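You operate a simulated robot arm through the tools that you are given. There is no shell and no other tool.

You run a simulated two-armed robot. Do the job below in one go: nothing can be reset, and whatever is moved stays where it is left.

## Task
Wipe the smudge off the blue-ringed microphone's grille and dock it.
Fine: switch it off before you wipe; use the white wipe pad and put it back; dock it in the free cradle of the charging tray; the other microphones stay as they are. Set down upright: white wipe pad. What is to be rubbed or washed off counts as gone when no trace of it is left.
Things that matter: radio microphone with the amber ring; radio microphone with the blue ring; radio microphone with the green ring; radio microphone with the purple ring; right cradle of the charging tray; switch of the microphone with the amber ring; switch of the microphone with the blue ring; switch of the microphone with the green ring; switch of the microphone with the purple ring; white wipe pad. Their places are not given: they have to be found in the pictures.

Only the result counts: the job must be done as asked and must still hold three seconds after the hand-in. Knocking over, shifting, dropping, spilling or breaking anything else fails it.

## Robot
Two 7-joint arms with fingered hands on one trunk that stands fixed in place. Base frame: the origin is at the foot of the trunk, x ahead of it, y to its left, z up; the work surface is at about z = 77.2. Lengths are in cm, angles in rad, forces in N, time in s.
The left shoulder is at [9.2, 12.5, 102.8], the right one opposite. With the tool pointing down near the work surface each hand reaches from about 54 to 90 cm from the base axis, measured 20 degrees to its own side. Payload 3.6 kg a hand.
Tool frame (each hand has its own): the origin (TCP) lies between the finger pads and is the grasp point; the fingertips stand 3.4 cm ahead of it; z points along the fingers, y is the line along which they close. The gripper opens to 11.6 cm. The gripper's body begins 4 cm behind the TCP. The gripper is a hand of 5 fingers: y runs from the thumb to the fingers, the wrist lies at [-1.6, -16, -16.4] in the tool frame, and closing takes about 1.5 s.
Orientation is told as [roll, pitch, yaw] about the base's x, y, z axes, in that order, counted from this pose: with the fingers straight down and the wrist toward the robot, the tool's x, y and z point along [0, 1, 0], [1, 0, 0] and [0, 0, -1] of the base frame.

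## Interface
- The arms move only by the tool jog_arm. It takes "left_moves", "right_moves" or both (then of equal length, played together; a hand with none holds still); each is a list of rows, each a list of 7 numbers: the shift along the tool's x, y, z in units of 250 mm (1.0 is 250 mm), then the turn, a rotation vector about the tool's x, y, z in units of 60 degrees (1.0 is 60 degrees), then the finger opening in cm, from 0 to 11.6. In form: [[dx, dy, dz, wx, wy, wz, hand], ...]. A call has 1 to 20 rows; each row is the pose to reach, as a shift and turn from the pose commanded when the call began, along the tool's axes at that moment. A call with a number of a shift or a turn outside -1 to 1 is refused whole. Rows are played at 5 a second. More than 5 cm and 0.15 rad between two rows, or a gripper value outside its range, and nothing of the call is played. A pose out of reach is approached as far as the arm can. The call stops where the force on the tool passes 40 N (or 10 N more than at its start, if that is more) or the arm is blocked; 0.2 s more then pass. Each finger travels about 15.3 cm/s and halts on what it meets, pressing with about 32 N; the grip force reading is that of the motor and also rises with nothing between the fingers. The clock runs only during rows and for 0.2 s after the last one: add rows that repeat a pose to give the fingers time. It gives the time, the measured TCP pose, the force on the tool (base axes), the opening and the grip force at its end, in the units of the frame above (readings bear some noise), with the torque about the TCP (base axes, N m) and any sound that the robot's microphone picked up.
- Cameras (640 x 400 px; columns grow to the right, rows downward): "scene" is now at [20.72, 0.36, 121.18]; the picture's right is [0.01, -1.00, 0.00], its down [-0.47, -0.00, -0.88] and it looks along [0.88, 0.01, -0.47] (base axes); focal length 222 px, centre (320, 200). "left" rides on the left gripper at [-6.9, -13.4, -11] in its tool frame; the picture's right is [-0.77, -0.19, 0.61], its down [0.59, -0.58, 0.56] and it looks along [0.25, 0.79, 0.55] (tool axes); focal length 256 px, centre (320, 200). "right" rides on the right gripper at [6.9, -13.4, -11] in its tool frame; the picture's right is [-0.77, 0.19, -0.61], its down [-0.59, -0.58, 0.56] and it looks along [-0.25, 0.79, 0.55] (tool axes); focal length 256 px, centre (320, 200).
- grab_frame(camera): a new picture of that camera. The clock stands still meanwhile.
- move_column(by): slides the trunk up (or, below 0, down) by that many cm; the arms and the scene camera ride with it, the base frame stays. It gives what a move gives, with no picture.
- hand_shape(shape, hand): the hand has 5 fingers and takes this shape, open, in about a second: jaw (thumb against the fingers, like two jaws); tri (thumb and two fingers); tip (a fingertip pinch); poke (one finger out to press); point (the index stretched); flat (the hand flat); cup (the hand cupped); fist (a fist). The gripper value then closes the fingers along that shape, each until it touches; the sizes above hold for jaw. It gives what a move gives, with no picture.
- turn_head(pan, tilt): turns the head with the scene camera to pan (to the left, within 1.501 rad either way) and tilt (down, from -0.506 to 1.204), counted from straight ahead of the robot. It gives what a move gives.
- probe_pixels(camera, pixels): for up to 12 pixels [column, row] of the newest picture of that camera ("zoom" is the newest enlarged one), the place [x, y, z] in the base frame of the surface seen there, good to about 0.2 cm, but the place of the scene camera against the robot may be out by one fixed shift of up to 1.2 cm in any direction. The clock stands still meanwhile.
- enlarge(camera, box): a new picture of the part [left, top, right, bottom] of that camera's present view, enlarged. The clock stands still meanwhile.
- sign_off(): hands the job in; it is judged then, once.

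Unless the task says otherwise, let go and move clear before handing in.

The tools are called after "Emit:" by a JSON object that holds its "op" and its "data". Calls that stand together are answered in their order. jog_arm: Moves the arms, as the interface text tells. Its arguments: {"type":"object","properties":{"left_moves":{"type":"array"},"right_moves":{"type":"array"}},"required":[]} The other tools are called the same way: move_column (by) slides the trunk up or down; hand_shape (shape, hand) gives the hand a shape; turn_head (pan, tilt) turns the head that bears the scene camera; grab_frame (camera) takes a picture; probe_pixels (camera, pixels) gives the place of the surface under pixels of a picture; enlarge (camera, box) takes an enlarged picture of a part of a camera's view; sign_off () hands the job in.

At the start:

```text
clock: 0.0
left_position: [56.04, 21.17, 107.52]
left_tcp_rot: [0.0, 0.001, 0.001]
left_wrist_force: [-0.4, -0.4, 0.4]
left_wrist_torque: [0.0, -0.02, -0.02]
left_gripper_width: 11.58
left_finger_force: 0.0
left_shape: jaw
right_position: [55.39, -22.59, 109.28]
right_tcp_rot: [0.002, 0.0, -0.001]
right_wrist_force: [0.2, -0.4, 0.0]
right_wrist_torque: [0.0, -0.02, 0.0]
right_gripper_width: 11.57
right_finger_force: 0.2
right_shape: jaw
trunk travel left (down, up): [-22.5, 53.7]
head pan, tilt: [0.007, 0.49]
```

scene: 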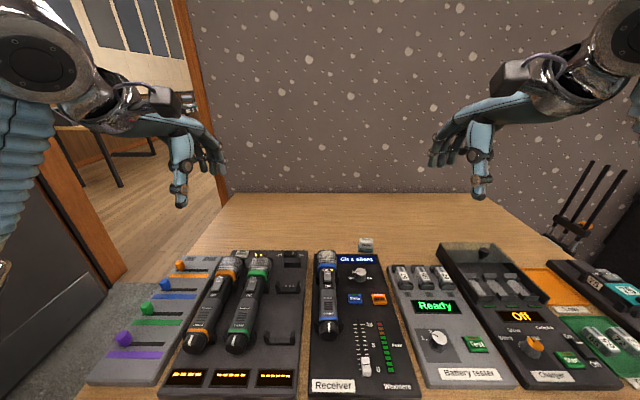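
right: 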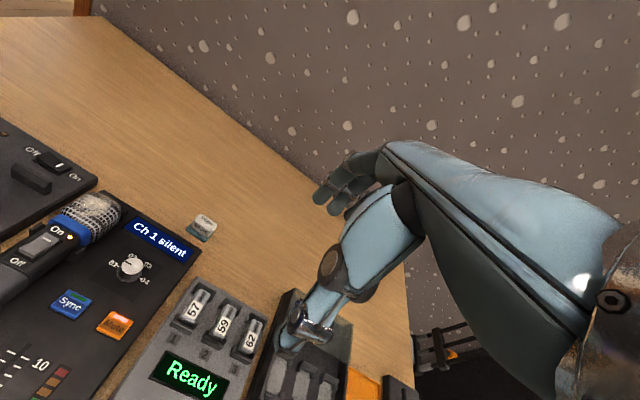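
left: 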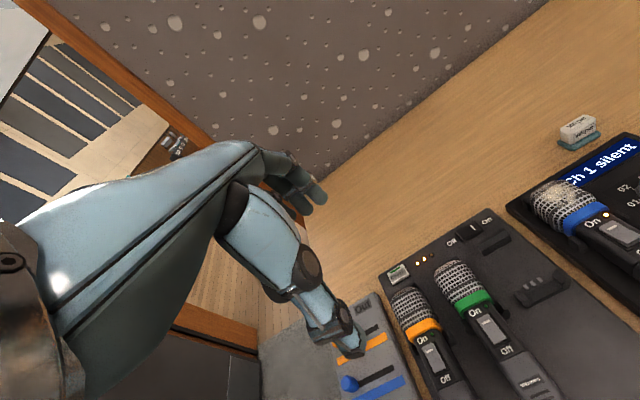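

The scene shows the blue-ringed mic at about (327,295) on the receiver, the white pad near (366,244), and the charging tray with a free right cradle near (288,300). I'll tilt the head down and enlarge for details.

Emit:
{"op": "enlarge", "data": {"camera": "scene", "box": [160, 230, 420, 400]}}

Emit:
{"op": "enlarge", "data": {"camera": "right", "box": [0, 120, 320, 320]}}

Emit:
{"op": "enlarge", "data": {"camera": "left", "box": [320, 100, 640, 400]}}

```text
2.35 times, centred on (290, 315) of scene
```

zoom: 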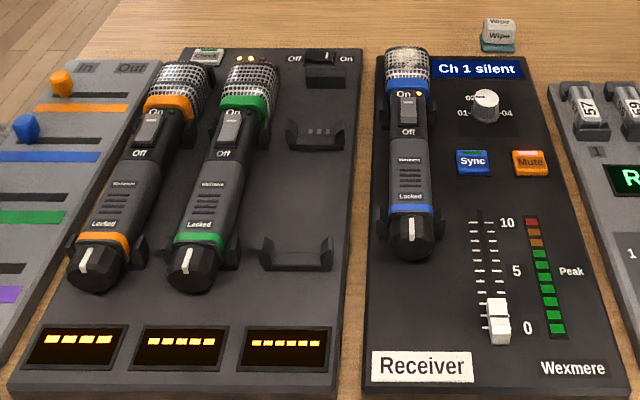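

```text
2.00 times, centred on (160, 220) of right
```

zoom: 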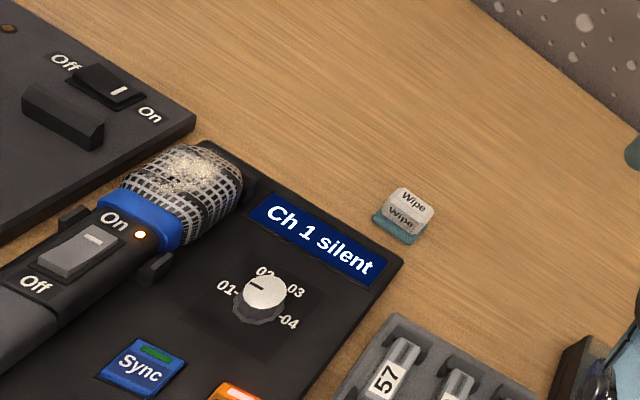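

```text
1.33 times, centred on (480, 250) of left
```

zoom: 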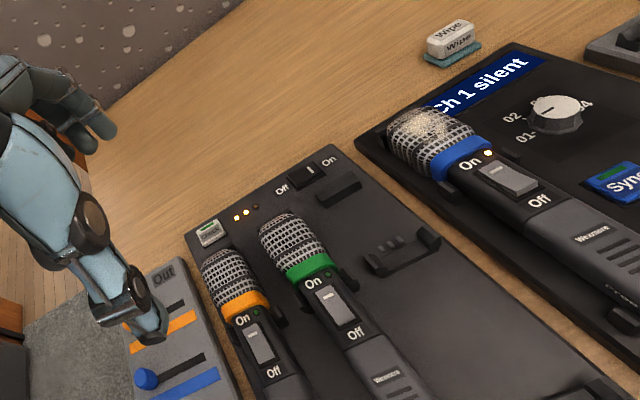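

The blue mic lies in holders with its switch at "On" and LED lit; the smudge is on the top of its grille. I'll tilt the head down for a better view.

Emit:
{"op": "turn_head", "data": {"pan": 0.0, "tilt": 0.85}}

Emit:
{"op": "grab_frame", "data": {"camera": "scene"}}

Emit:
{"op": "enlarge", "data": {"camera": "scene", "box": [260, 100, 420, 200]}}

```text
clock: 0.8
left_position: [56.07, 21.22, 107.54]
left_tcp_rot: [0.0, 0.0, 0.0]
left_wrist_force: [-0.5, 0.9, 0.0]
left_wrist_torque: [0.0, 0.01, -0.04]
left_gripper_width: 11.63
left_finger_force: 0.0
left_shape: jaw
right_position: [55.41, -22.5, 109.32]
right_tcp_rot: [0.0, 0.0, -0.002]
right_wrist_force: [-0.7, 0.4, 0.4]
right_wrist_torque: [-0.03, 0.01, 0.02]
right_gripper_width: 11.57
right_finger_force: 0.0
right_shape: jaw
trunk travel left (down, up): [-22.5, 53.7]
head pan, tilt: [0.0, 0.85]
```

```text
taken
```

scene: 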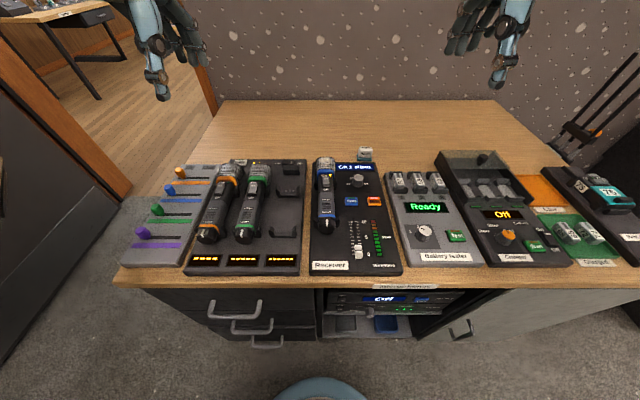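

```text
4.00 times, centred on (340, 150) of scene
```

zoom: 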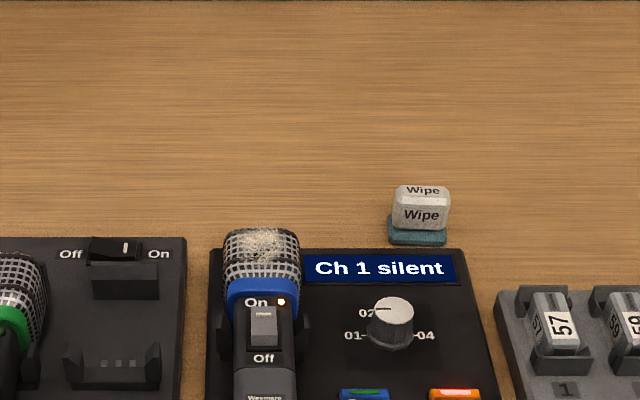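

The pad sits at zoom (420,210) behind the receiver on a teal base. I'll probe coordinates of the mic, the pad and the cradle.

Emit:
{"op": "probe_pixels", "data": {"camera": "zoom", "pixels": [[422, 190], [420, 215], [396, 215], [447, 215], [418, 239], [262, 232], [262, 265], [262, 290], [264, 312], [264, 340], [225, 260], [299, 260]]}}

Emit:
{"op": "enlarge", "data": {"camera": "scene", "box": [180, 150, 360, 280]}}

```text
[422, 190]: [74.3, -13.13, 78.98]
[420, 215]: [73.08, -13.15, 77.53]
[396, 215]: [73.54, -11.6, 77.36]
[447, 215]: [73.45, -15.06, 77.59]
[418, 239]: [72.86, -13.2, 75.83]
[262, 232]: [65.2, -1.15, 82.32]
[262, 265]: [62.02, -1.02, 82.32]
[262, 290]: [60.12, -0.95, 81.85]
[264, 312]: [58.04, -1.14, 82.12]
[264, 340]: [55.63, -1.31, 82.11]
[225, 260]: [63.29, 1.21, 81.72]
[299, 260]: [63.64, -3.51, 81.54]
```

```text
3.08 times, centred on (270, 215) of scene
```

zoom: 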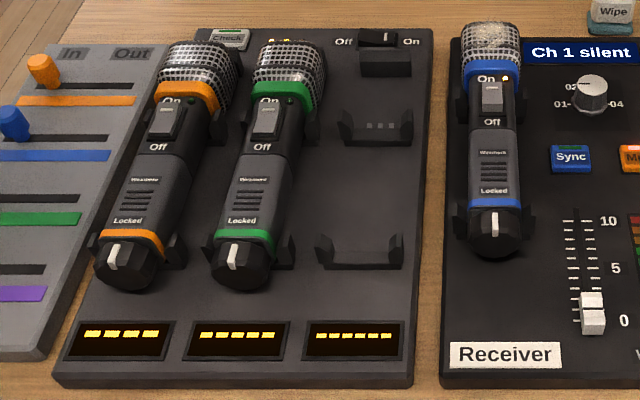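

I'll probe the cradle and the mic in this zoom, plus the same items via the hand cameras to work out the scene camera's shift.

Emit:
{"op": "probe_pixels", "data": {"camera": "zoom", "pixels": [[350, 125], [407, 120], [378, 127], [325, 245], [396, 245], [360, 253], [360, 190], [492, 95], [492, 120], [490, 190], [492, 225], [492, 252]]}}

Emit:
{"op": "enlarge", "data": {"camera": "right", "box": [0, 150, 240, 300]}}

Emit:
{"op": "grab_frame", "data": {"camera": "right"}}

Emit:
{"op": "grab_frame", "data": {"camera": "left"}}

Emit:
{"op": "probe_pixels", "data": {"camera": "right", "pixels": [[203, 220], [205, 230], [198, 238], [220, 260], [92, 208], [90, 215], [70, 230], [45, 238], [38, 246], [30, 252], [130, 268], [140, 220]]}}

Emit:
{"op": "probe_pixels", "data": {"camera": "left", "pixels": [[576, 128], [578, 140], [560, 205], [575, 214], [612, 228], [627, 240], [530, 283], [555, 275], [575, 300], [458, 275], [490, 325], [540, 150]]}}

```text
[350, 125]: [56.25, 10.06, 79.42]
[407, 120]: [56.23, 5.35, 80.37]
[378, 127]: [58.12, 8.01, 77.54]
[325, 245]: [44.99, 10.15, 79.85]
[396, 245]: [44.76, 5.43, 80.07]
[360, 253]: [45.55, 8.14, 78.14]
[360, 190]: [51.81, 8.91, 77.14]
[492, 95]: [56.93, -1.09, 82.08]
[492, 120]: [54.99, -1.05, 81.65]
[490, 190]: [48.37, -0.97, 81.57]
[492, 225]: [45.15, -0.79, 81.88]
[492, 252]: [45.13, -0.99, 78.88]
```

```text
2.67 times, centred on (120, 225) of right
```

zoom: 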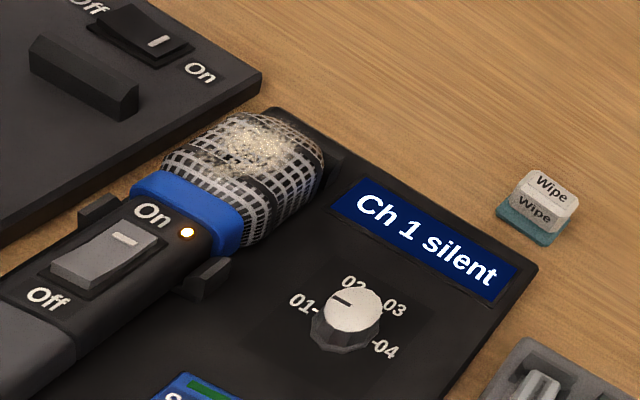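

```text
taken
```

right: 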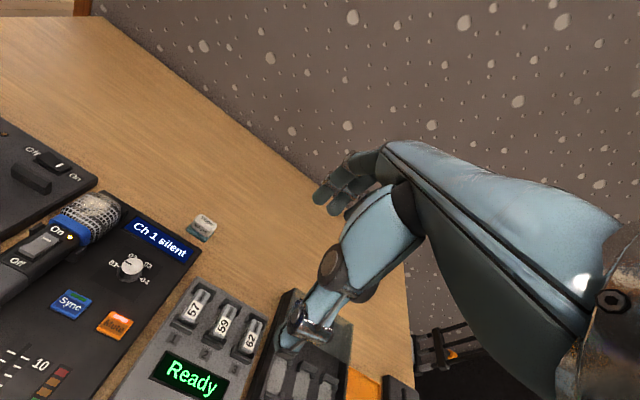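

```text
taken
```

left: 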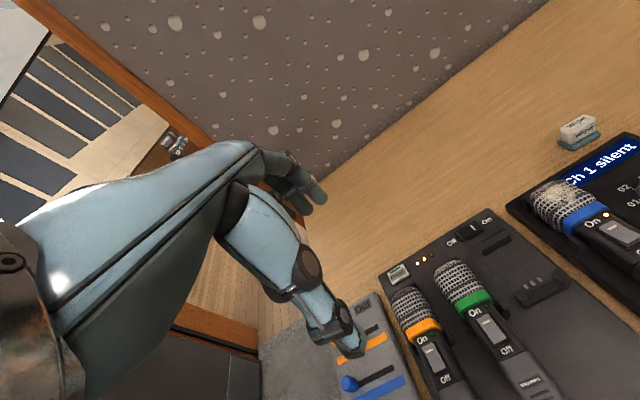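

```text
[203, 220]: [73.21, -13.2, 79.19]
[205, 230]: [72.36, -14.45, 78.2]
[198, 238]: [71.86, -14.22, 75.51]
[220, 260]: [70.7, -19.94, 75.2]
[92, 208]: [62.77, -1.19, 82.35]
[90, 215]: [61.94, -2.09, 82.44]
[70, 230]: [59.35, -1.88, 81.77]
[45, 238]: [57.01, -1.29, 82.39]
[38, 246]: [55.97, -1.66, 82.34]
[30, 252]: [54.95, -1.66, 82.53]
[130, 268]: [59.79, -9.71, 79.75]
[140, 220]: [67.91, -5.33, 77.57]
```

```text
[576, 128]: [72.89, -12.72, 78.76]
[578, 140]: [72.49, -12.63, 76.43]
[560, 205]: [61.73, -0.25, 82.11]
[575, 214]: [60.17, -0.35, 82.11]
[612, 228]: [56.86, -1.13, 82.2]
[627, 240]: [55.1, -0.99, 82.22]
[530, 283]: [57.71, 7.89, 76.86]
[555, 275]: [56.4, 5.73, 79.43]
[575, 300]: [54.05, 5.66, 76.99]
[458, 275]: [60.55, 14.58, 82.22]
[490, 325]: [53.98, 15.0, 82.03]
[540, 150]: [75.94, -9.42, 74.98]
```

The hand-camera readings agree with each other (mic axis y≈-1.2, top z≈82.3; table z≈75.1, panel z≈77). I'll set the right hand to poke and look at how the finger sits.

Emit:
{"op": "hand_shape", "data": {"hand": "right", "shape": "poke"}}

Emit:
{"op": "grab_frame", "data": {"camera": "right"}}

Emit:
{"op": "turn_head", "data": {"pan": -0.3, "tilt": 0.45}}

Emit:
{"op": "grab_frame", "data": {"camera": "scene"}}

```text
clock: 1.7
left_position: [55.95, 21.15, 107.52]
left_tcp_rot: [0.0, 0.0, 0.0]
left_wrist_force: [-0.7, -0.7, 0.9]
left_wrist_torque: [-0.02, -0.02, -0.06]
left_gripper_width: 11.63
left_finger_force: 0.1
left_shape: jaw
right_position: [55.4, -22.62, 109.52]
right_tcp_rot: [0.0, -0.001, 0.0]
right_wrist_force: [0.0, 0.1, 0.0]
right_wrist_torque: [-0.03, -0.01, 0.01]
right_gripper_width: 0.03
right_finger_force: 0.0
right_shape: poke
trunk travel left (down, up): [-22.5, 53.7]
head pan, tilt: [0.0, 0.85]
```

```text
taken
```

right: 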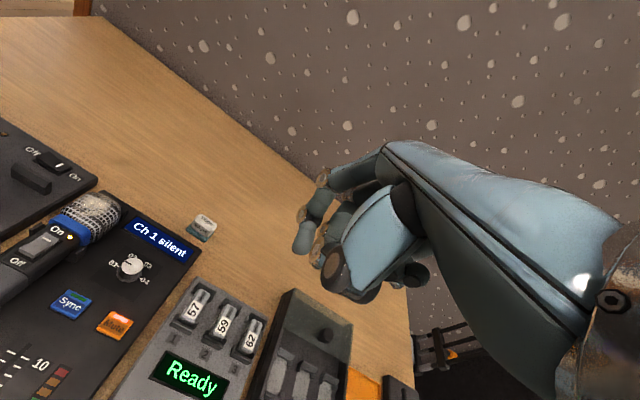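

```text
clock: 2.6
left_position: [55.93, 21.2, 107.56]
left_tcp_rot: [0.001, 0.0, 0.0]
left_wrist_force: [0.5, 0.6, -0.4]
left_wrist_torque: [0.01, 0.03, 0.0]
left_gripper_width: 11.59
left_finger_force: 0.2
left_shape: jaw
right_position: [55.43, -22.46, 109.36]
right_tcp_rot: [0.001, -0.002, -0.001]
right_wrist_force: [1.3, -0.1, 0.5]
right_wrist_torque: [0.0, 0.01, 0.0]
right_gripper_width: 0.01
right_finger_force: 0.0
right_shape: poke
trunk travel left (down, up): [-22.5, 53.7]
head pan, tilt: [-0.3, 0.45]
```

```text
taken
```

scene: 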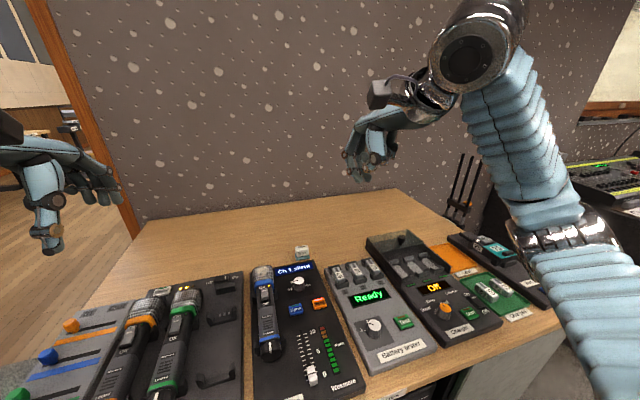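

Emit:
{"op": "enlarge", "data": {"camera": "scene", "box": [320, 80, 440, 190]}}

Emit:
{"op": "enlarge", "data": {"camera": "right", "box": [260, 150, 460, 320]}}

Emit:
{"op": "probe_pixels", "data": {"camera": "right", "pixels": [[303, 245], [316, 255], [330, 265], [345, 285], [365, 295], [310, 225]]}}

```text
3.64 times, centred on (380, 135) of scene
```

zoom: 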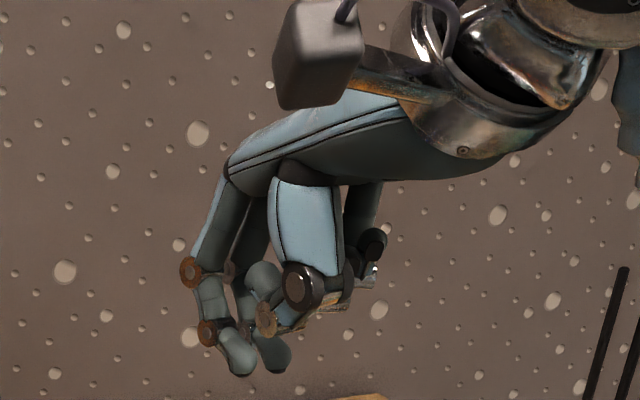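

```text
2.35 times, centred on (360, 235) of right
```

zoom: 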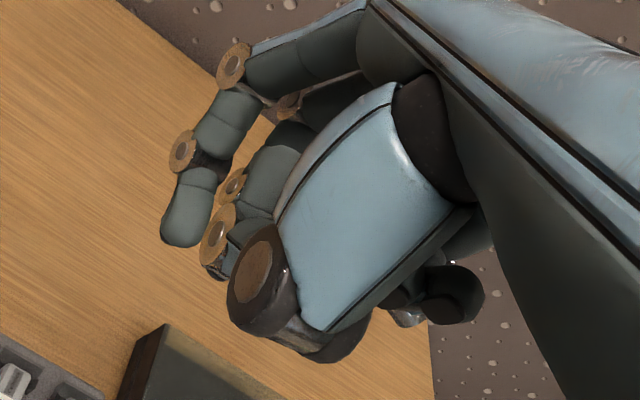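

```text
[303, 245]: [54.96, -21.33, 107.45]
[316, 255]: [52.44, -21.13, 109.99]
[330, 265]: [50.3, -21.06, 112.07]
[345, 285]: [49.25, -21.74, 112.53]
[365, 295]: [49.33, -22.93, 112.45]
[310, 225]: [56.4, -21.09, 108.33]
```

The poke finger's tip appears near the TCP ((303,245) probes to ~[55,-21.3,107.5]). I'll move the right hand closer above the blue mic's switch for a close look.

Emit:
{"op": "jog_arm", "data": {"right_moves": [[0.13, -0.04, 0.11, 0, 0, 0, 0], [0.26, -0.08, 0.22, 0, 0, 0, 0], [0.39, -0.12, 0.33, 0, 0, 0, 0], [0.52, -0.16, 0.44, 0, 0, 0, 0], [0.66, -0.2, 0.56, 0, 0, 0, 0], [0.66, -0.2, 0.56, 0, 0, 0, 0]]}}

Emit:
{"op": "grab_frame", "data": {"camera": "right"}}

Emit:
{"op": "grab_frame", "data": {"camera": "left"}}

```text
clock: 4.0
left_position: [55.92, 21.17, 107.55]
left_tcp_rot: [0.0, 0.001, -0.003]
left_wrist_force: [0.0, -0.2, -0.3]
left_wrist_torque: [0.01, 0.01, 0.05]
left_gripper_width: 11.59
left_finger_force: 0.0
left_shape: jaw
right_position: [50.16, -6.1, 95.49]
right_tcp_rot: [-0.001, 0.0, -0.001]
right_wrist_force: [-0.2, 0.1, -0.4]
right_wrist_torque: [0.0, 0.02, -0.02]
right_gripper_width: 0.0
right_finger_force: 0.0
right_shape: poke
trunk travel left (down, up): [-22.5, 53.7]
head pan, tilt: [-0.3, 0.45]
```

```text
taken
```

right: 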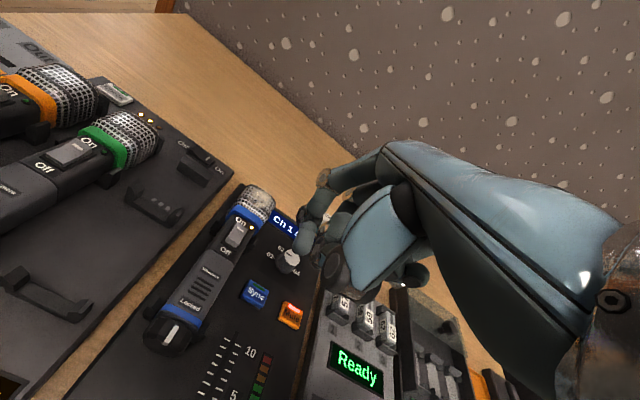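

```text
taken
```

left: 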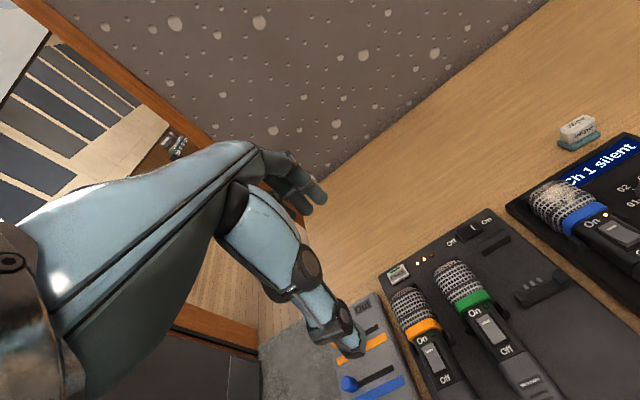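

Now a good view of the mic at (150–270, 190–350) in the right camera. I'll enlarge it and probe.

Emit:
{"op": "enlarge", "data": {"camera": "right", "box": [180, 170, 340, 290]}}

Emit:
{"op": "probe_pixels", "data": {"camera": "right", "pixels": [[237, 230], [233, 240], [230, 246], [240, 222], [251, 226], [226, 251], [210, 270], [190, 302], [172, 330], [255, 200], [300, 248], [306, 262]]}}

Emit:
{"op": "enlarge", "data": {"camera": "right", "box": [0, 70, 240, 360]}}

Emit:
{"op": "probe_pixels", "data": {"camera": "right", "pixels": [[100, 132], [75, 150], [72, 155], [58, 165], [105, 215], [130, 203], [180, 215], [155, 211], [5, 285], [45, 305], [88, 310], [195, 165]]}}

```text
3.33 times, centred on (260, 230) of right
```

zoom: 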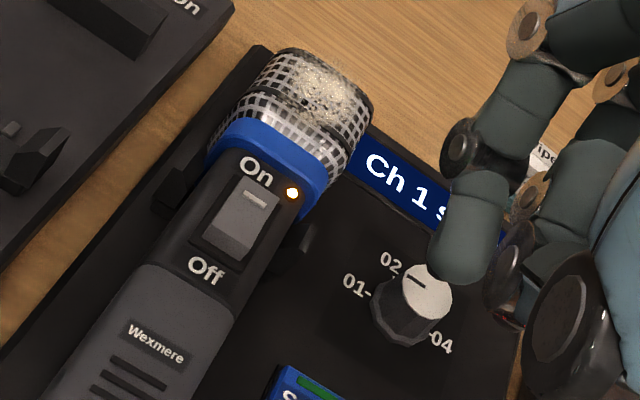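

```text
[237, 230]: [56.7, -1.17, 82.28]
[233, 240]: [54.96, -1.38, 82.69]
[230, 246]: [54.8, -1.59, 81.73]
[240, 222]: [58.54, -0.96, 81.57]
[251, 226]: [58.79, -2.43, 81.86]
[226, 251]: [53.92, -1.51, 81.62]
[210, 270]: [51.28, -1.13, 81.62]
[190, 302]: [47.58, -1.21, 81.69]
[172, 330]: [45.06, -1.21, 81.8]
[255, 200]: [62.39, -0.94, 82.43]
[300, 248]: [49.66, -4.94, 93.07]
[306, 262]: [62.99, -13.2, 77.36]
```

```text
1.38 times, centred on (120, 215) of right
```

zoom: 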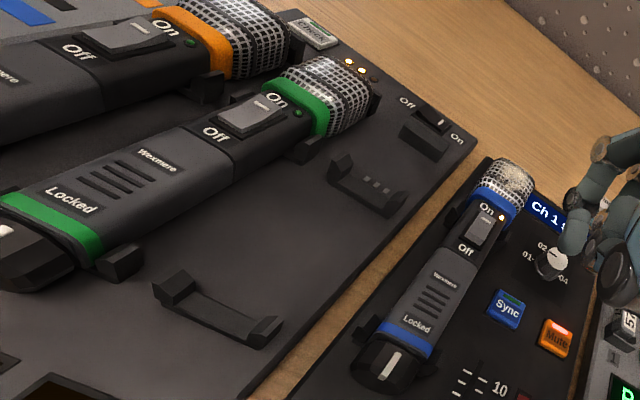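

```text
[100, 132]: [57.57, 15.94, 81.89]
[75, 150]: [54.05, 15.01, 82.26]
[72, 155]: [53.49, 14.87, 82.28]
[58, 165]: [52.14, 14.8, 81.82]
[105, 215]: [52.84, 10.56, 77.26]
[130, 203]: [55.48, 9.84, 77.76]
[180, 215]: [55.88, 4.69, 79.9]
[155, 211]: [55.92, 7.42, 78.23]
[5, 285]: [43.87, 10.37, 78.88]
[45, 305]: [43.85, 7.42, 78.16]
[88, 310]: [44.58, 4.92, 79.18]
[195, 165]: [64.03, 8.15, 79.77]
```

The switch is a rocker: the Off end (near, x≈55) stands proud at z≈82.7. I'll probe the poking finger's outline to locate its tip relative to the TCP.

Emit:
{"op": "enlarge", "data": {"camera": "right", "box": [280, 170, 380, 290]}}

Emit:
{"op": "probe_pixels", "data": {"camera": "right", "pixels": [[294, 245], [299, 253], [301, 254], [304, 245], [311, 236], [308, 252], [296, 250], [300, 235], [322, 258], [315, 255]]}}

Emit:
{"op": "turn_head", "data": {"pan": -0.1, "tilt": 0.7}}

Emit:
{"op": "enlarge", "data": {"camera": "scene", "box": [240, 60, 440, 200]}}

```text
3.33 times, centred on (330, 230) of right
```

zoom: 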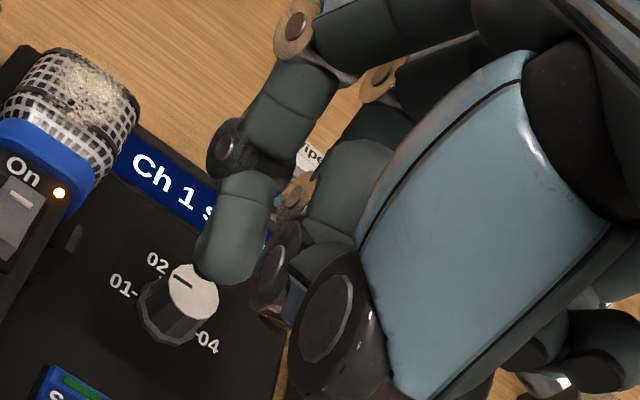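

```text
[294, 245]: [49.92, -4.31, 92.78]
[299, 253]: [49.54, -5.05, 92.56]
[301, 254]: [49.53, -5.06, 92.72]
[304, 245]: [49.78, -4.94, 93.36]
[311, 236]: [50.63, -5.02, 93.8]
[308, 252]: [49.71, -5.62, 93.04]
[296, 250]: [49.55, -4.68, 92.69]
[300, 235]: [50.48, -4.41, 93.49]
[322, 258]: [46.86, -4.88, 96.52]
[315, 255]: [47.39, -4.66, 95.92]
```

```text
clock: 4.8
left_position: [56.07, 21.24, 107.64]
left_tcp_rot: [0.002, -0.001, 0.001]
left_wrist_force: [0.3, -0.1, 0.5]
left_wrist_torque: [0.05, -0.04, 0.04]
left_gripper_width: 11.58
left_finger_force: 0.0
left_shape: jaw
right_position: [50.34, -6.15, 95.4]
right_tcp_rot: [0.001, -0.002, 0.001]
right_wrist_force: [-0.4, 0.1, 0.4]
right_wrist_torque: [0.01, 0.01, 0.0]
right_gripper_width: 0.0
right_finger_force: 0.1
right_shape: poke
trunk travel left (down, up): [-22.5, 53.7]
head pan, tilt: [-0.099, 0.7]
```

```text
2.86 times, centred on (340, 130) of scene
```

zoom: 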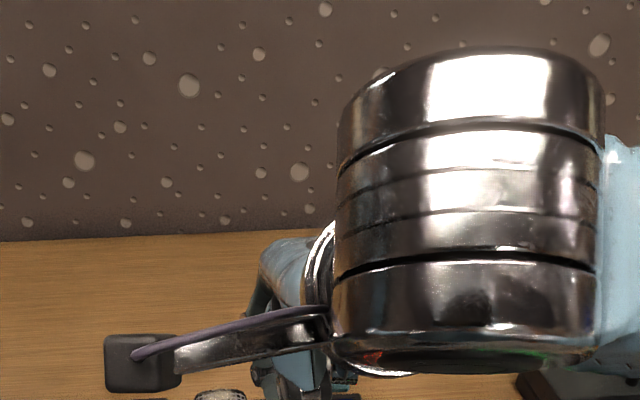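

The fingertip's centre is about +1.0 cm in y from the TCP and 3.3 cm below it. I'll bring it to just above the Off end of the rocker (x≈55.2, y≈-1.3), about 1.5 cm high.

Emit:
{"op": "jog_arm", "data": {"right_moves": [[0.05, 0.065, 0.1, 0, 0, 0, 0], [0.1, 0.13, 0.2, 0, 0, 0, 0], [0.15, 0.196, 0.316, 0, 0, 0, 0], [0.15, 0.196, 0.316, 0, 0, 0, 0]]}}

Emit:
{"op": "grab_frame", "data": {"camera": "right"}}

Emit:
{"op": "enlarge", "data": {"camera": "right", "box": [220, 180, 380, 300]}}

Emit:
{"op": "enlarge", "data": {"camera": "left", "box": [480, 100, 640, 300]}}

```text
clock: 5.8
left_position: [55.95, 21.21, 107.55]
left_tcp_rot: [-0.001, 0.001, 0.0]
left_wrist_force: [0.2, 0.1, 0.5]
left_wrist_torque: [-0.04, -0.03, 0.02]
left_gripper_width: 11.59
left_finger_force: 0.0
left_shape: jaw
right_position: [55.22, -2.24, 87.62]
right_tcp_rot: [0.001, -0.002, 0.0]
right_wrist_force: [-0.1, 0.9, 0.3]
right_wrist_torque: [0.01, -0.03, 0.0]
right_gripper_width: 0.0
right_finger_force: 0.1
right_shape: poke
trunk travel left (down, up): [-22.5, 53.7]
head pan, tilt: [-0.099, 0.7]
```

```text
taken
```

right: 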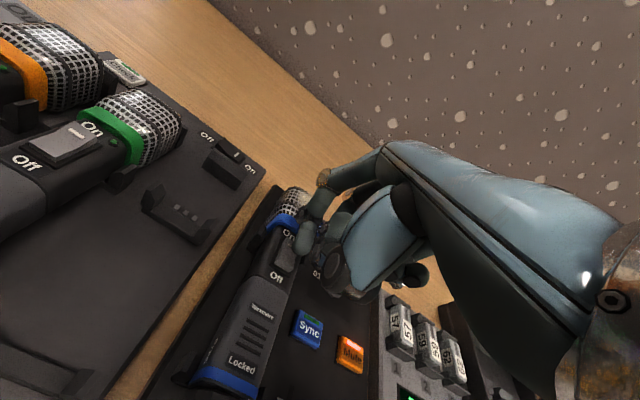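

```text
3.33 times, centred on (300, 240) of right
```

zoom: 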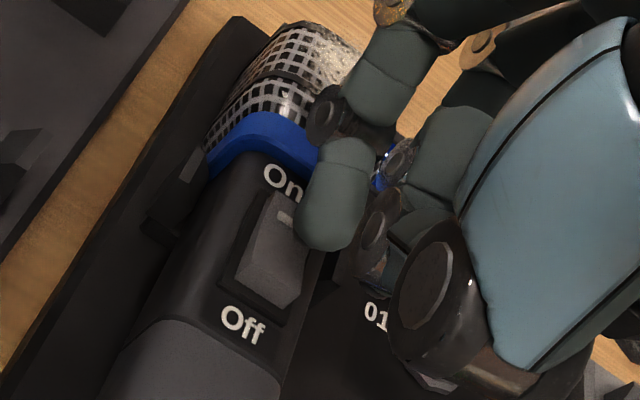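

```text
2.00 times, centred on (560, 200) of left
```

zoom: 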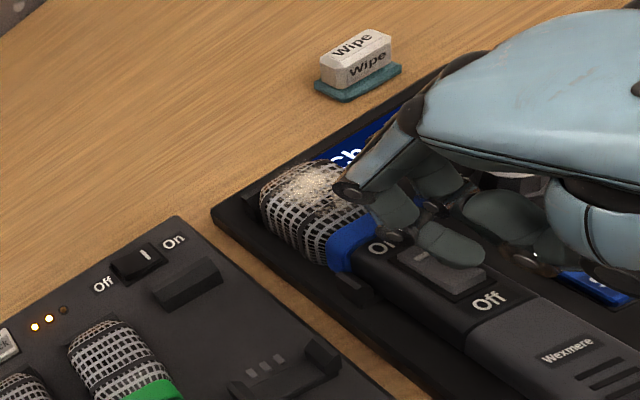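

Both views show the tip hovering right over the Off end of the rocker. I'll lower it slowly.

Emit:
{"op": "jog_arm", "data": {"right_moves": [[0, 0, 0.02, 0, 0, 0, 0], [0, 0, 0.04, 0, 0, 0, 0], [0, 0, 0.05, 0, 0, 0, 0], [0, 0, 0.058, 0, 0, 0, 0], [0, 0, 0.066, 0, 0, 0, 0], [0, 0, 0.072, 0, 0, 0, 0]]}}

Emit:
{"op": "enlarge", "data": {"camera": "right", "box": [220, 180, 380, 300]}}

Emit:
{"op": "enlarge", "data": {"camera": "left", "box": [480, 100, 640, 300]}}

```text
clock: 7.2
left_position: [55.99, 21.29, 107.59]
left_tcp_rot: [-0.001, 0.0, -0.001]
left_wrist_force: [0.0, 0.2, -0.6]
left_wrist_torque: [0.02, -0.01, 0.01]
left_gripper_width: 11.59
left_finger_force: 0.1
left_shape: jaw
right_position: [55.23, -2.41, 85.65]
right_tcp_rot: [-0.002, 0.0, 0.0]
right_wrist_force: [0.6, 1.7, 1.4]
right_wrist_torque: [0.01, -0.01, -0.01]
right_gripper_width: 0.01
right_finger_force: 0.1
right_shape: poke
trunk travel left (down, up): [-22.5, 53.7]
head pan, tilt: [-0.099, 0.7]
```

```text
3.33 times, centred on (300, 240) of right
```

zoom: 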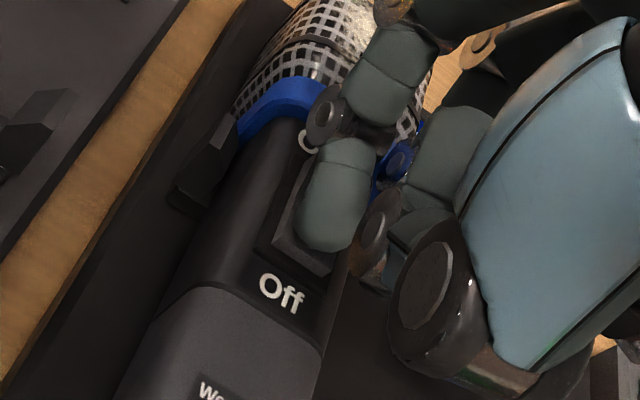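

```text
2.00 times, centred on (560, 200) of left
```

zoom: 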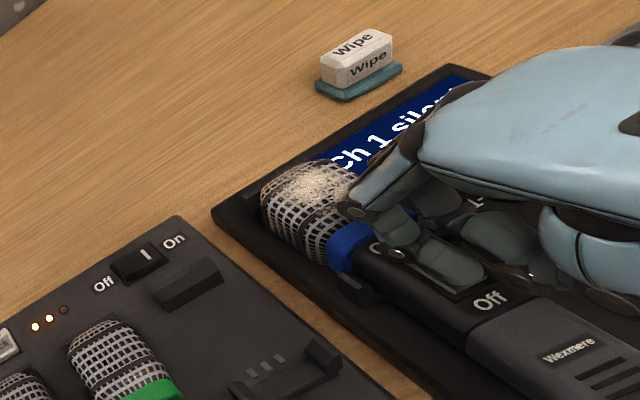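

Force is barely above noise, so it's just at contact. I'll press further in small steps.

Emit:
{"op": "jog_arm", "data": {"right_moves": [[0, 0, 0.004, 0, 0, 0, 0], [0, 0, 0.008, 0, 0, 0, 0], [0, 0, 0.012, 0, 0, 0, 0], [0, 0, 0.016, 0, 0, 0, 0]]}}

Emit:
{"op": "enlarge", "data": {"camera": "right", "box": [220, 180, 380, 300]}}

```text
clock: 8.2
left_position: [55.87, 21.09, 107.69]
left_tcp_rot: [-0.001, -0.001, 0.0]
left_wrist_force: [0.1, 0.9, 0.2]
left_wrist_torque: [0.03, 0.02, 0.01]
left_gripper_width: 11.59
left_finger_force: 0.1
left_shape: jaw
right_position: [55.21, -2.21, 85.62]
right_tcp_rot: [0.004, -0.007, 0.0]
right_wrist_force: [2.3, -0.1, 21.9]
right_wrist_torque: [0.11, 0.0, 0.02]
right_gripper_width: 0.01
right_finger_force: 0.0
right_shape: poke
trunk travel left (down, up): [-22.5, 53.7]
head pan, tilt: [-0.099, 0.7]
```

```text
3.33 times, centred on (300, 240) of right
```

zoom: 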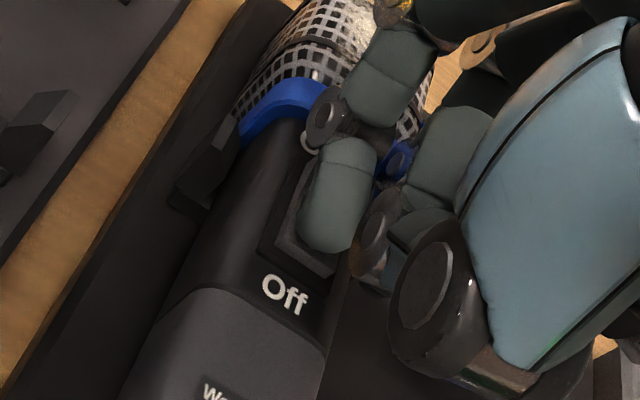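

It took 22 N without moving; either the rocker has flipped or I'm pressing on the pivot. I'll lift and look at the LED.

Emit:
{"op": "jog_arm", "data": {"right_moves": [[0, 0, -0.03, 0, 0, 0, 0], [0, 0, -0.12, 0, 0, 0, 0], [-0.1, -0.1, -0.25, 0, 0, 0, 0], [-0.16, -0.2, -0.32, 0, 0, 0, 0], [-0.16, -0.2, -0.32, 0, 0, 0, 0]]}}

Emit:
{"op": "enlarge", "data": {"camera": "right", "box": [180, 170, 340, 290]}}

Emit:
{"op": "enlarge", "data": {"camera": "left", "box": [480, 100, 640, 300]}}

```text
clock: 9.4
left_position: [55.9, 21.31, 107.59]
left_tcp_rot: [0.0, 0.001, 0.0]
left_wrist_force: [-0.3, 0.4, -0.7]
left_wrist_torque: [0.0, 0.02, 0.0]
left_gripper_width: 11.6
left_finger_force: 0.0
left_shape: jaw
right_position: [50.14, -6.31, 93.42]
right_tcp_rot: [-0.003, 0.0, 0.0]
right_wrist_force: [0.6, 0.6, -1.1]
right_wrist_torque: [-0.02, -0.02, 0.01]
right_gripper_width: 0.01
right_finger_force: 0.1
right_shape: poke
trunk travel left (down, up): [-22.5, 53.7]
head pan, tilt: [-0.099, 0.7]
```

```text
3.33 times, centred on (260, 230) of right
```

zoom: 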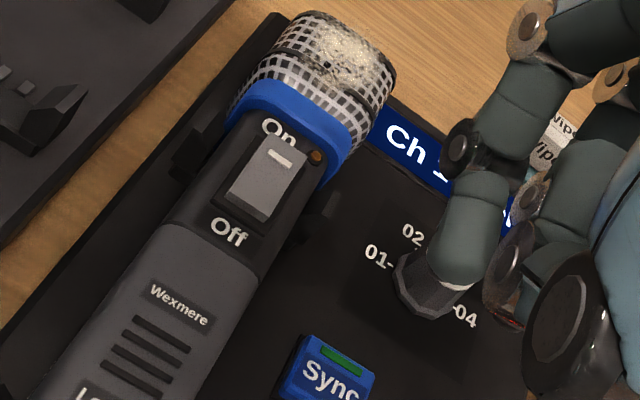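

```text
2.00 times, centred on (560, 200) of left
```

zoom: 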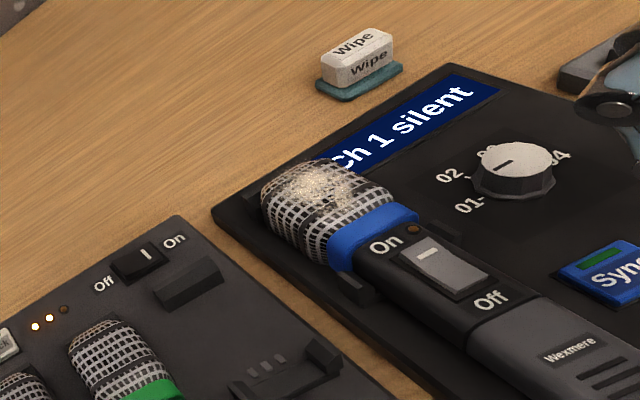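

The LED is now off and the On end is raised: switched off. Next, the pad; I'll look at it closely.

Emit:
{"op": "enlarge", "data": {"camera": "left", "box": [550, 105, 610, 155]}}

Emit:
{"op": "probe_pixels", "data": {"camera": "zoom", "pixels": [[150, 190], [400, 120], [300, 100], [200, 100], [250, 200], [420, 180], [120, 250], [260, 320], [480, 210], [150, 330], [560, 300], [480, 240]]}}

Emit:
{"op": "turn_head", "data": {"pan": -0.15, "tilt": 0.6}}

Emit:
{"op": "grab_frame", "data": {"camera": "scene"}}

```text
8.00 times, centred on (580, 130) of left
```

zoom: 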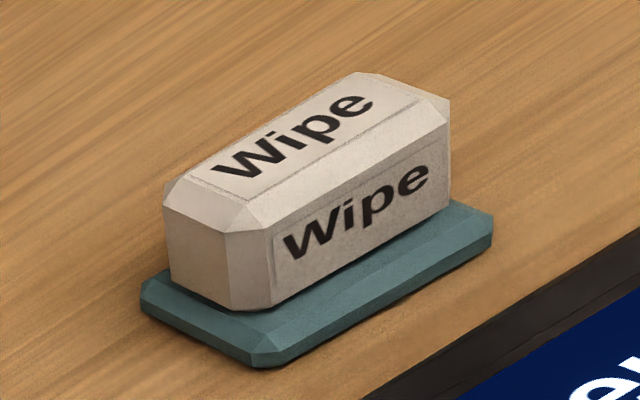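

```text
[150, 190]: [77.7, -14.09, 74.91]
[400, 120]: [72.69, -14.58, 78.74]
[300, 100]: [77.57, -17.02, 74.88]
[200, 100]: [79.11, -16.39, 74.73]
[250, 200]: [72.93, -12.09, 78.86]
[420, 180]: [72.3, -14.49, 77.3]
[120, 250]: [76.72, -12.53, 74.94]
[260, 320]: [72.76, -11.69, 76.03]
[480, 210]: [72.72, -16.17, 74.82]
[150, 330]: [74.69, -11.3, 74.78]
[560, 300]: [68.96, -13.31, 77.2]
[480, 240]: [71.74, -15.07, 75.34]
```

```text
clock: 10.1
left_position: [55.99, 21.19, 107.46]
left_tcp_rot: [0.001, 0.001, 0.001]
left_wrist_force: [0.0, -0.7, -0.2]
left_wrist_torque: [0.0, 0.02, -0.04]
left_gripper_width: 11.58
left_finger_force: 0.0
left_shape: jaw
right_position: [50.19, -6.23, 93.32]
right_tcp_rot: [0.001, 0.001, 0.002]
right_wrist_force: [-0.5, 0.0, -0.4]
right_wrist_torque: [0.0, -0.02, 0.0]
right_gripper_width: 0.02
right_finger_force: 0.0
right_shape: poke
trunk travel left (down, up): [-22.5, 53.7]
head pan, tilt: [-0.15, 0.6]
```

```text
taken
```

scene: 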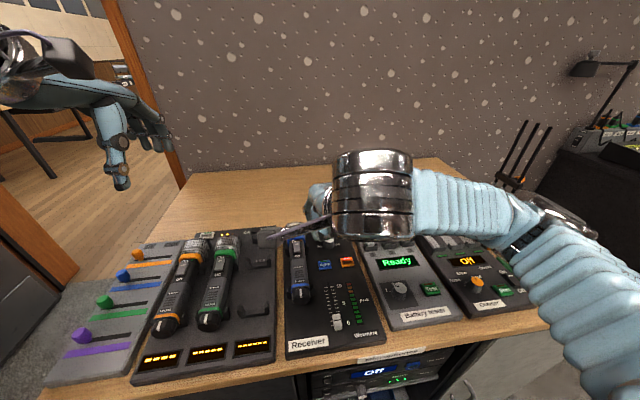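

The pad is a white block (y≈-11.6…-15, top z≈79) on a teal plate. I'll shape the right hand to tri, raise it, and start yawing +90° so the fingers close along y.

Emit:
{"op": "hand_shape", "data": {"hand": "right", "shape": "tri"}}

Emit:
{"op": "jog_arm", "data": {"right_moves": [[0, 0, -0.1, 0, 0, -0.14, 11.6], [-0.05, 0.05, -0.2, 0, 0, -0.28, 11.6], [-0.1, 0.1, -0.28, 0, 0, -0.42, 11.6], [-0.15, 0.15, -0.28, 0, 0, -0.56, 11.6], [-0.2, 0.2, -0.28, 0, 0, -0.7, 11.6], [-0.25, 0.25, -0.28, 0, 0, -0.84, 11.6], [-0.3, 0.3, -0.28, 0, 0, -0.98, 11.6], [-0.3, 0.3, -0.28, 0, 0, -0.98, 11.6]]}}

```text
clock: 10.9
left_position: [55.99, 21.19, 107.62]
left_tcp_rot: [0.001, -0.001, 0.0]
left_wrist_force: [-0.6, 0.2, -0.6]
left_wrist_torque: [-0.02, 0.01, -0.03]
left_gripper_width: 11.59
left_finger_force: 0.0
left_shape: jaw
right_position: [50.17, -6.3, 93.3]
right_tcp_rot: [0.001, -0.002, -0.002]
right_wrist_force: [0.7, 0.1, 0.3]
right_wrist_torque: [-0.01, -0.03, 0.01]
right_gripper_width: 11.59
right_finger_force: 0.1
right_shape: tri
trunk travel left (down, up): [-22.5, 53.7]
head pan, tilt: [-0.15, 0.6]
```

```text
clock: 12.8
left_position: [55.97, 21.17, 107.51]
left_tcp_rot: [0.0, -0.001, -0.001]
left_wrist_force: [0.2, 0.3, -0.9]
left_wrist_torque: [0.01, -0.01, -0.02]
left_gripper_width: 11.56
left_finger_force: 0.0
left_shape: jaw
right_position: [57.74, -13.69, 100.44]
right_tcp_rot: [0.0, 0.001, 1.027]
right_wrist_force: [0.6, 0.0, 0.0]
right_wrist_torque: [0.01, 0.0, 0.0]
right_gripper_width: 11.59
right_finger_force: 0.0
right_shape: tri
trunk travel left (down, up): [-22.5, 53.7]
head pan, tilt: [-0.15, 0.6]
```

Yaw is at 1.03; I'll finish to 1.571 while moving to about (70,-14,94), near the pad.

Emit:
{"op": "jog_arm", "data": {"right_moves": [[-0.107, 0.061, 0.064, 0, 0, -0.13, 11.6], [-0.213, 0.122, 0.128, 0, 0, -0.26, 11.6], [-0.32, 0.184, 0.192, 0, 0, -0.39, 11.6], [-0.427, 0.245, 0.256, 0, 0, -0.52, 11.6], [-0.427, 0.245, 0.256, 0, 0, -0.52, 11.6]]}}

Emit:
{"op": "grab_frame", "data": {"camera": "right"}}

Emit:
{"op": "grab_frame", "data": {"camera": "scene"}}

Emit:
{"op": "grab_frame", "data": {"camera": "left"}}

```text
clock: 14.1
left_position: [56.43, 19.71, 108.92]
left_tcp_rot: [-0.031, -0.072, -0.048]
left_wrist_force: [-1.7, 0.3, 4.6]
left_wrist_torque: [-0.01, -0.1, 0.0]
left_gripper_width: 11.6
left_finger_force: 0.0
left_shape: jaw
right_position: [71.47, -19.23, 89.88]
right_tcp_rot: [0.173, -0.037, 1.438]
right_wrist_force: [-1.0, -2.2, -0.5]
right_wrist_torque: [0.23, -0.02, -0.09]
right_gripper_width: 11.63
right_finger_force: 0.1
right_shape: tri
right hand out of reach, approached as far as the arm can: row 4, 5
trunk travel left (down, up): [-22.5, 53.7]
head pan, tilt: [-0.15, 0.6]
stopped in row 5 (right hand): the arm was blocked; the commanded pose is now the measured one
```

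```text
taken
```

right: 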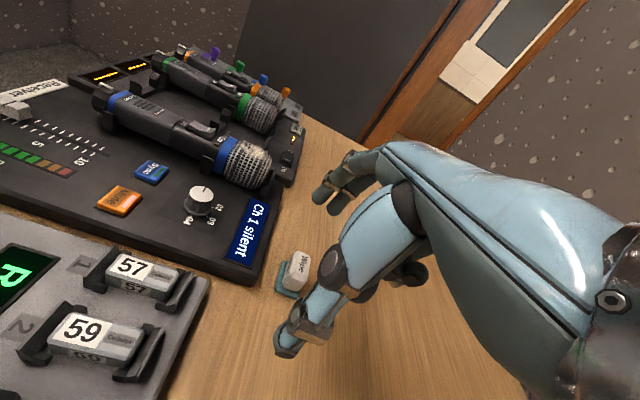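

```text
taken
```

scene: 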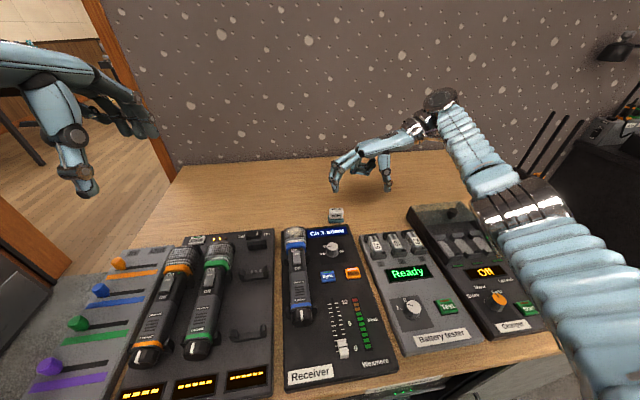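

```text
taken
```

left: 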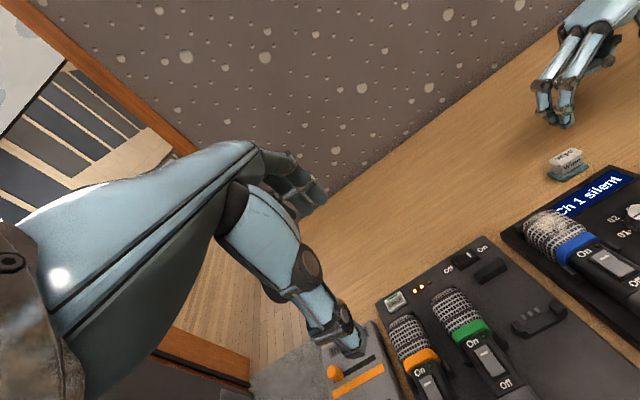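

The last pose was out of reach (yaw 90° at that distance), leaving the hand tilted but clear of everything. This view shows the pad at (296,270); I'll probe it and the panel edge.

Emit:
{"op": "enlarge", "data": {"camera": "right", "box": [220, 210, 340, 310]}}

Emit:
{"op": "probe_pixels", "data": {"camera": "zoom", "pixels": [[405, 170], [405, 235], [365, 225], [355, 240], [480, 190], [440, 260], [420, 275], [345, 285], [390, 310], [290, 330], [250, 340], [300, 230]]}}

Emit:
{"op": "probe_pixels", "data": {"camera": "left", "pixels": [[568, 150], [560, 165], [579, 160], [568, 172], [550, 226], [575, 250], [610, 265], [345, 350]]}}

```text
4.00 times, centred on (280, 260) of right
```

zoom: 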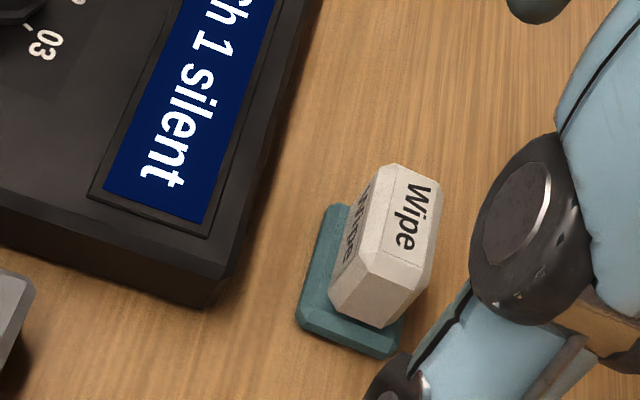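

```text
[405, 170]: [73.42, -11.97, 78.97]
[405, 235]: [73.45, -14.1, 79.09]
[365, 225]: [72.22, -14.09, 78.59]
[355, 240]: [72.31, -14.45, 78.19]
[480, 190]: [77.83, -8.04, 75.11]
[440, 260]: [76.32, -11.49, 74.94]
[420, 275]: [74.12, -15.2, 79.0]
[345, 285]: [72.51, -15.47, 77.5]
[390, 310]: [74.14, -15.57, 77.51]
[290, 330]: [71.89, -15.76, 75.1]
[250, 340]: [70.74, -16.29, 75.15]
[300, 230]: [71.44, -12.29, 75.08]
```

```text
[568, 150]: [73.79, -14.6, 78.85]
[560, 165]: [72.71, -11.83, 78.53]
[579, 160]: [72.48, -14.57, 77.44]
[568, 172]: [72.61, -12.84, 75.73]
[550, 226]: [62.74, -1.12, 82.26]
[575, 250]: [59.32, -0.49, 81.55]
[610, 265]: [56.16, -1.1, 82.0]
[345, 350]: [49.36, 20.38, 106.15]
```

The pad body spans x 72.3–74.7, y -11.5…-15.5, top z≈79, and the panel edge is at x≈70.4. Yaw 0 is reachable there, so I'll grip along x; first I back off and level the hand.

Emit:
{"op": "jog_arm", "data": {"right_moves": [[0.083, 0.016, -0.107, 0.012, -0.055, 0, 11.6], [0.165, 0.032, -0.213, 0.024, -0.11, 0, 11.6], [0.248, 0.048, -0.32, 0.035, -0.165, 0, 11.6], [0.248, 0.048, -0.32, 0.035, -0.165, 0, 11.6]]}}

```text
clock: 14.4
left_position: [54.81, 18.64, 111.82]
left_tcp_rot: [-0.094, -0.207, -0.066]
left_wrist_force: [0.3, -1.6, -0.2]
left_wrist_torque: [0.05, 0.05, 0.02]
left_gripper_width: 11.57
left_finger_force: 0.1
left_shape: jaw
right_position: [71.39, -25.25, 93.06]
right_tcp_rot: [0.228, -0.153, 1.299]
right_wrist_force: [-1.6, -2.4, 3.1]
right_wrist_torque: [0.05, -0.06, -0.07]
right_gripper_width: 11.56
right_finger_force: 0.2
right_shape: tri
trunk travel left (down, up): [-22.5, 53.7]
head pan, tilt: [-0.15, 0.6]
stopped in row 1 (left hand): the arm was blocked; the commanded pose is now the measured one
```

The left arm is being pushed, so the arms may be touching. I'll look around with the scene camera before moving.

Emit:
{"op": "turn_head", "data": {"pan": 0.0, "tilt": 0.3}}

Emit:
{"op": "grab_frame", "data": {"camera": "scene"}}

Emit:
{"op": "grab_frame", "data": {"camera": "left"}}

Emit:
{"op": "grab_frame", "data": {"camera": "right"}}

```text
clock: 15.2
left_position: [57.18, 19.25, 112.65]
left_tcp_rot: [-0.08, -0.234, -0.049]
left_wrist_force: [-0.9, 0.3, -0.4]
left_wrist_torque: [0.02, 0.02, 0.0]
left_gripper_width: 11.58
left_finger_force: 0.0
left_shape: jaw
right_position: [73.53, -25.73, 92.12]
right_tcp_rot: [0.247, -0.135, 1.289]
right_wrist_force: [-1.1, 1.1, -0.6]
right_wrist_torque: [-0.02, 0.01, 0.01]
right_gripper_width: 11.62
right_finger_force: 0.0
right_shape: tri
trunk travel left (down, up): [-22.5, 53.7]
head pan, tilt: [0.0, 0.3]
```

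```text
taken
```

scene: 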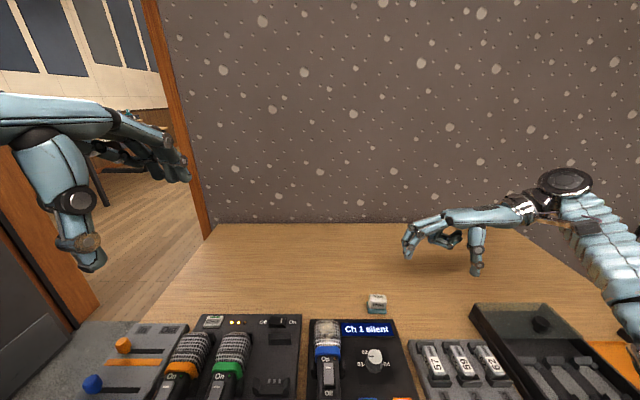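

```text
taken
```

left: 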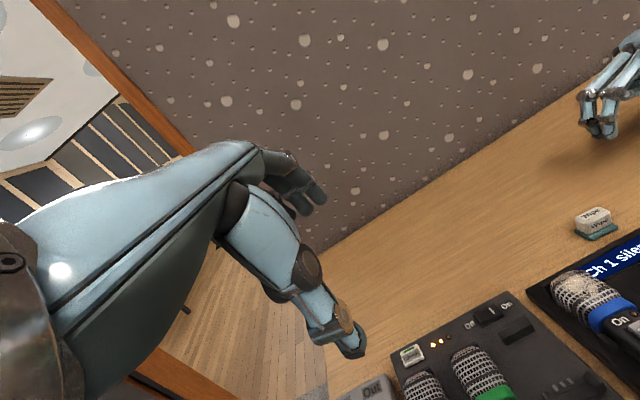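

```text
taken
```

right: 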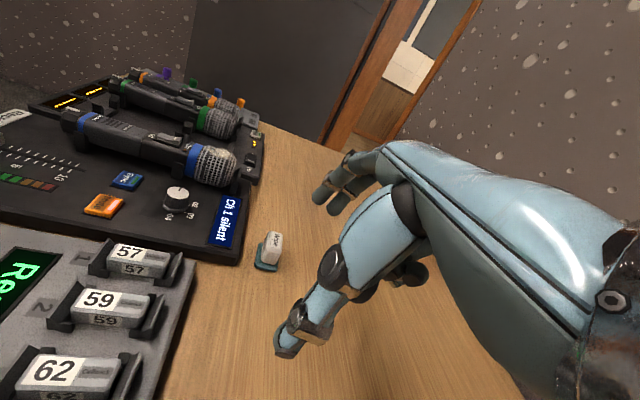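

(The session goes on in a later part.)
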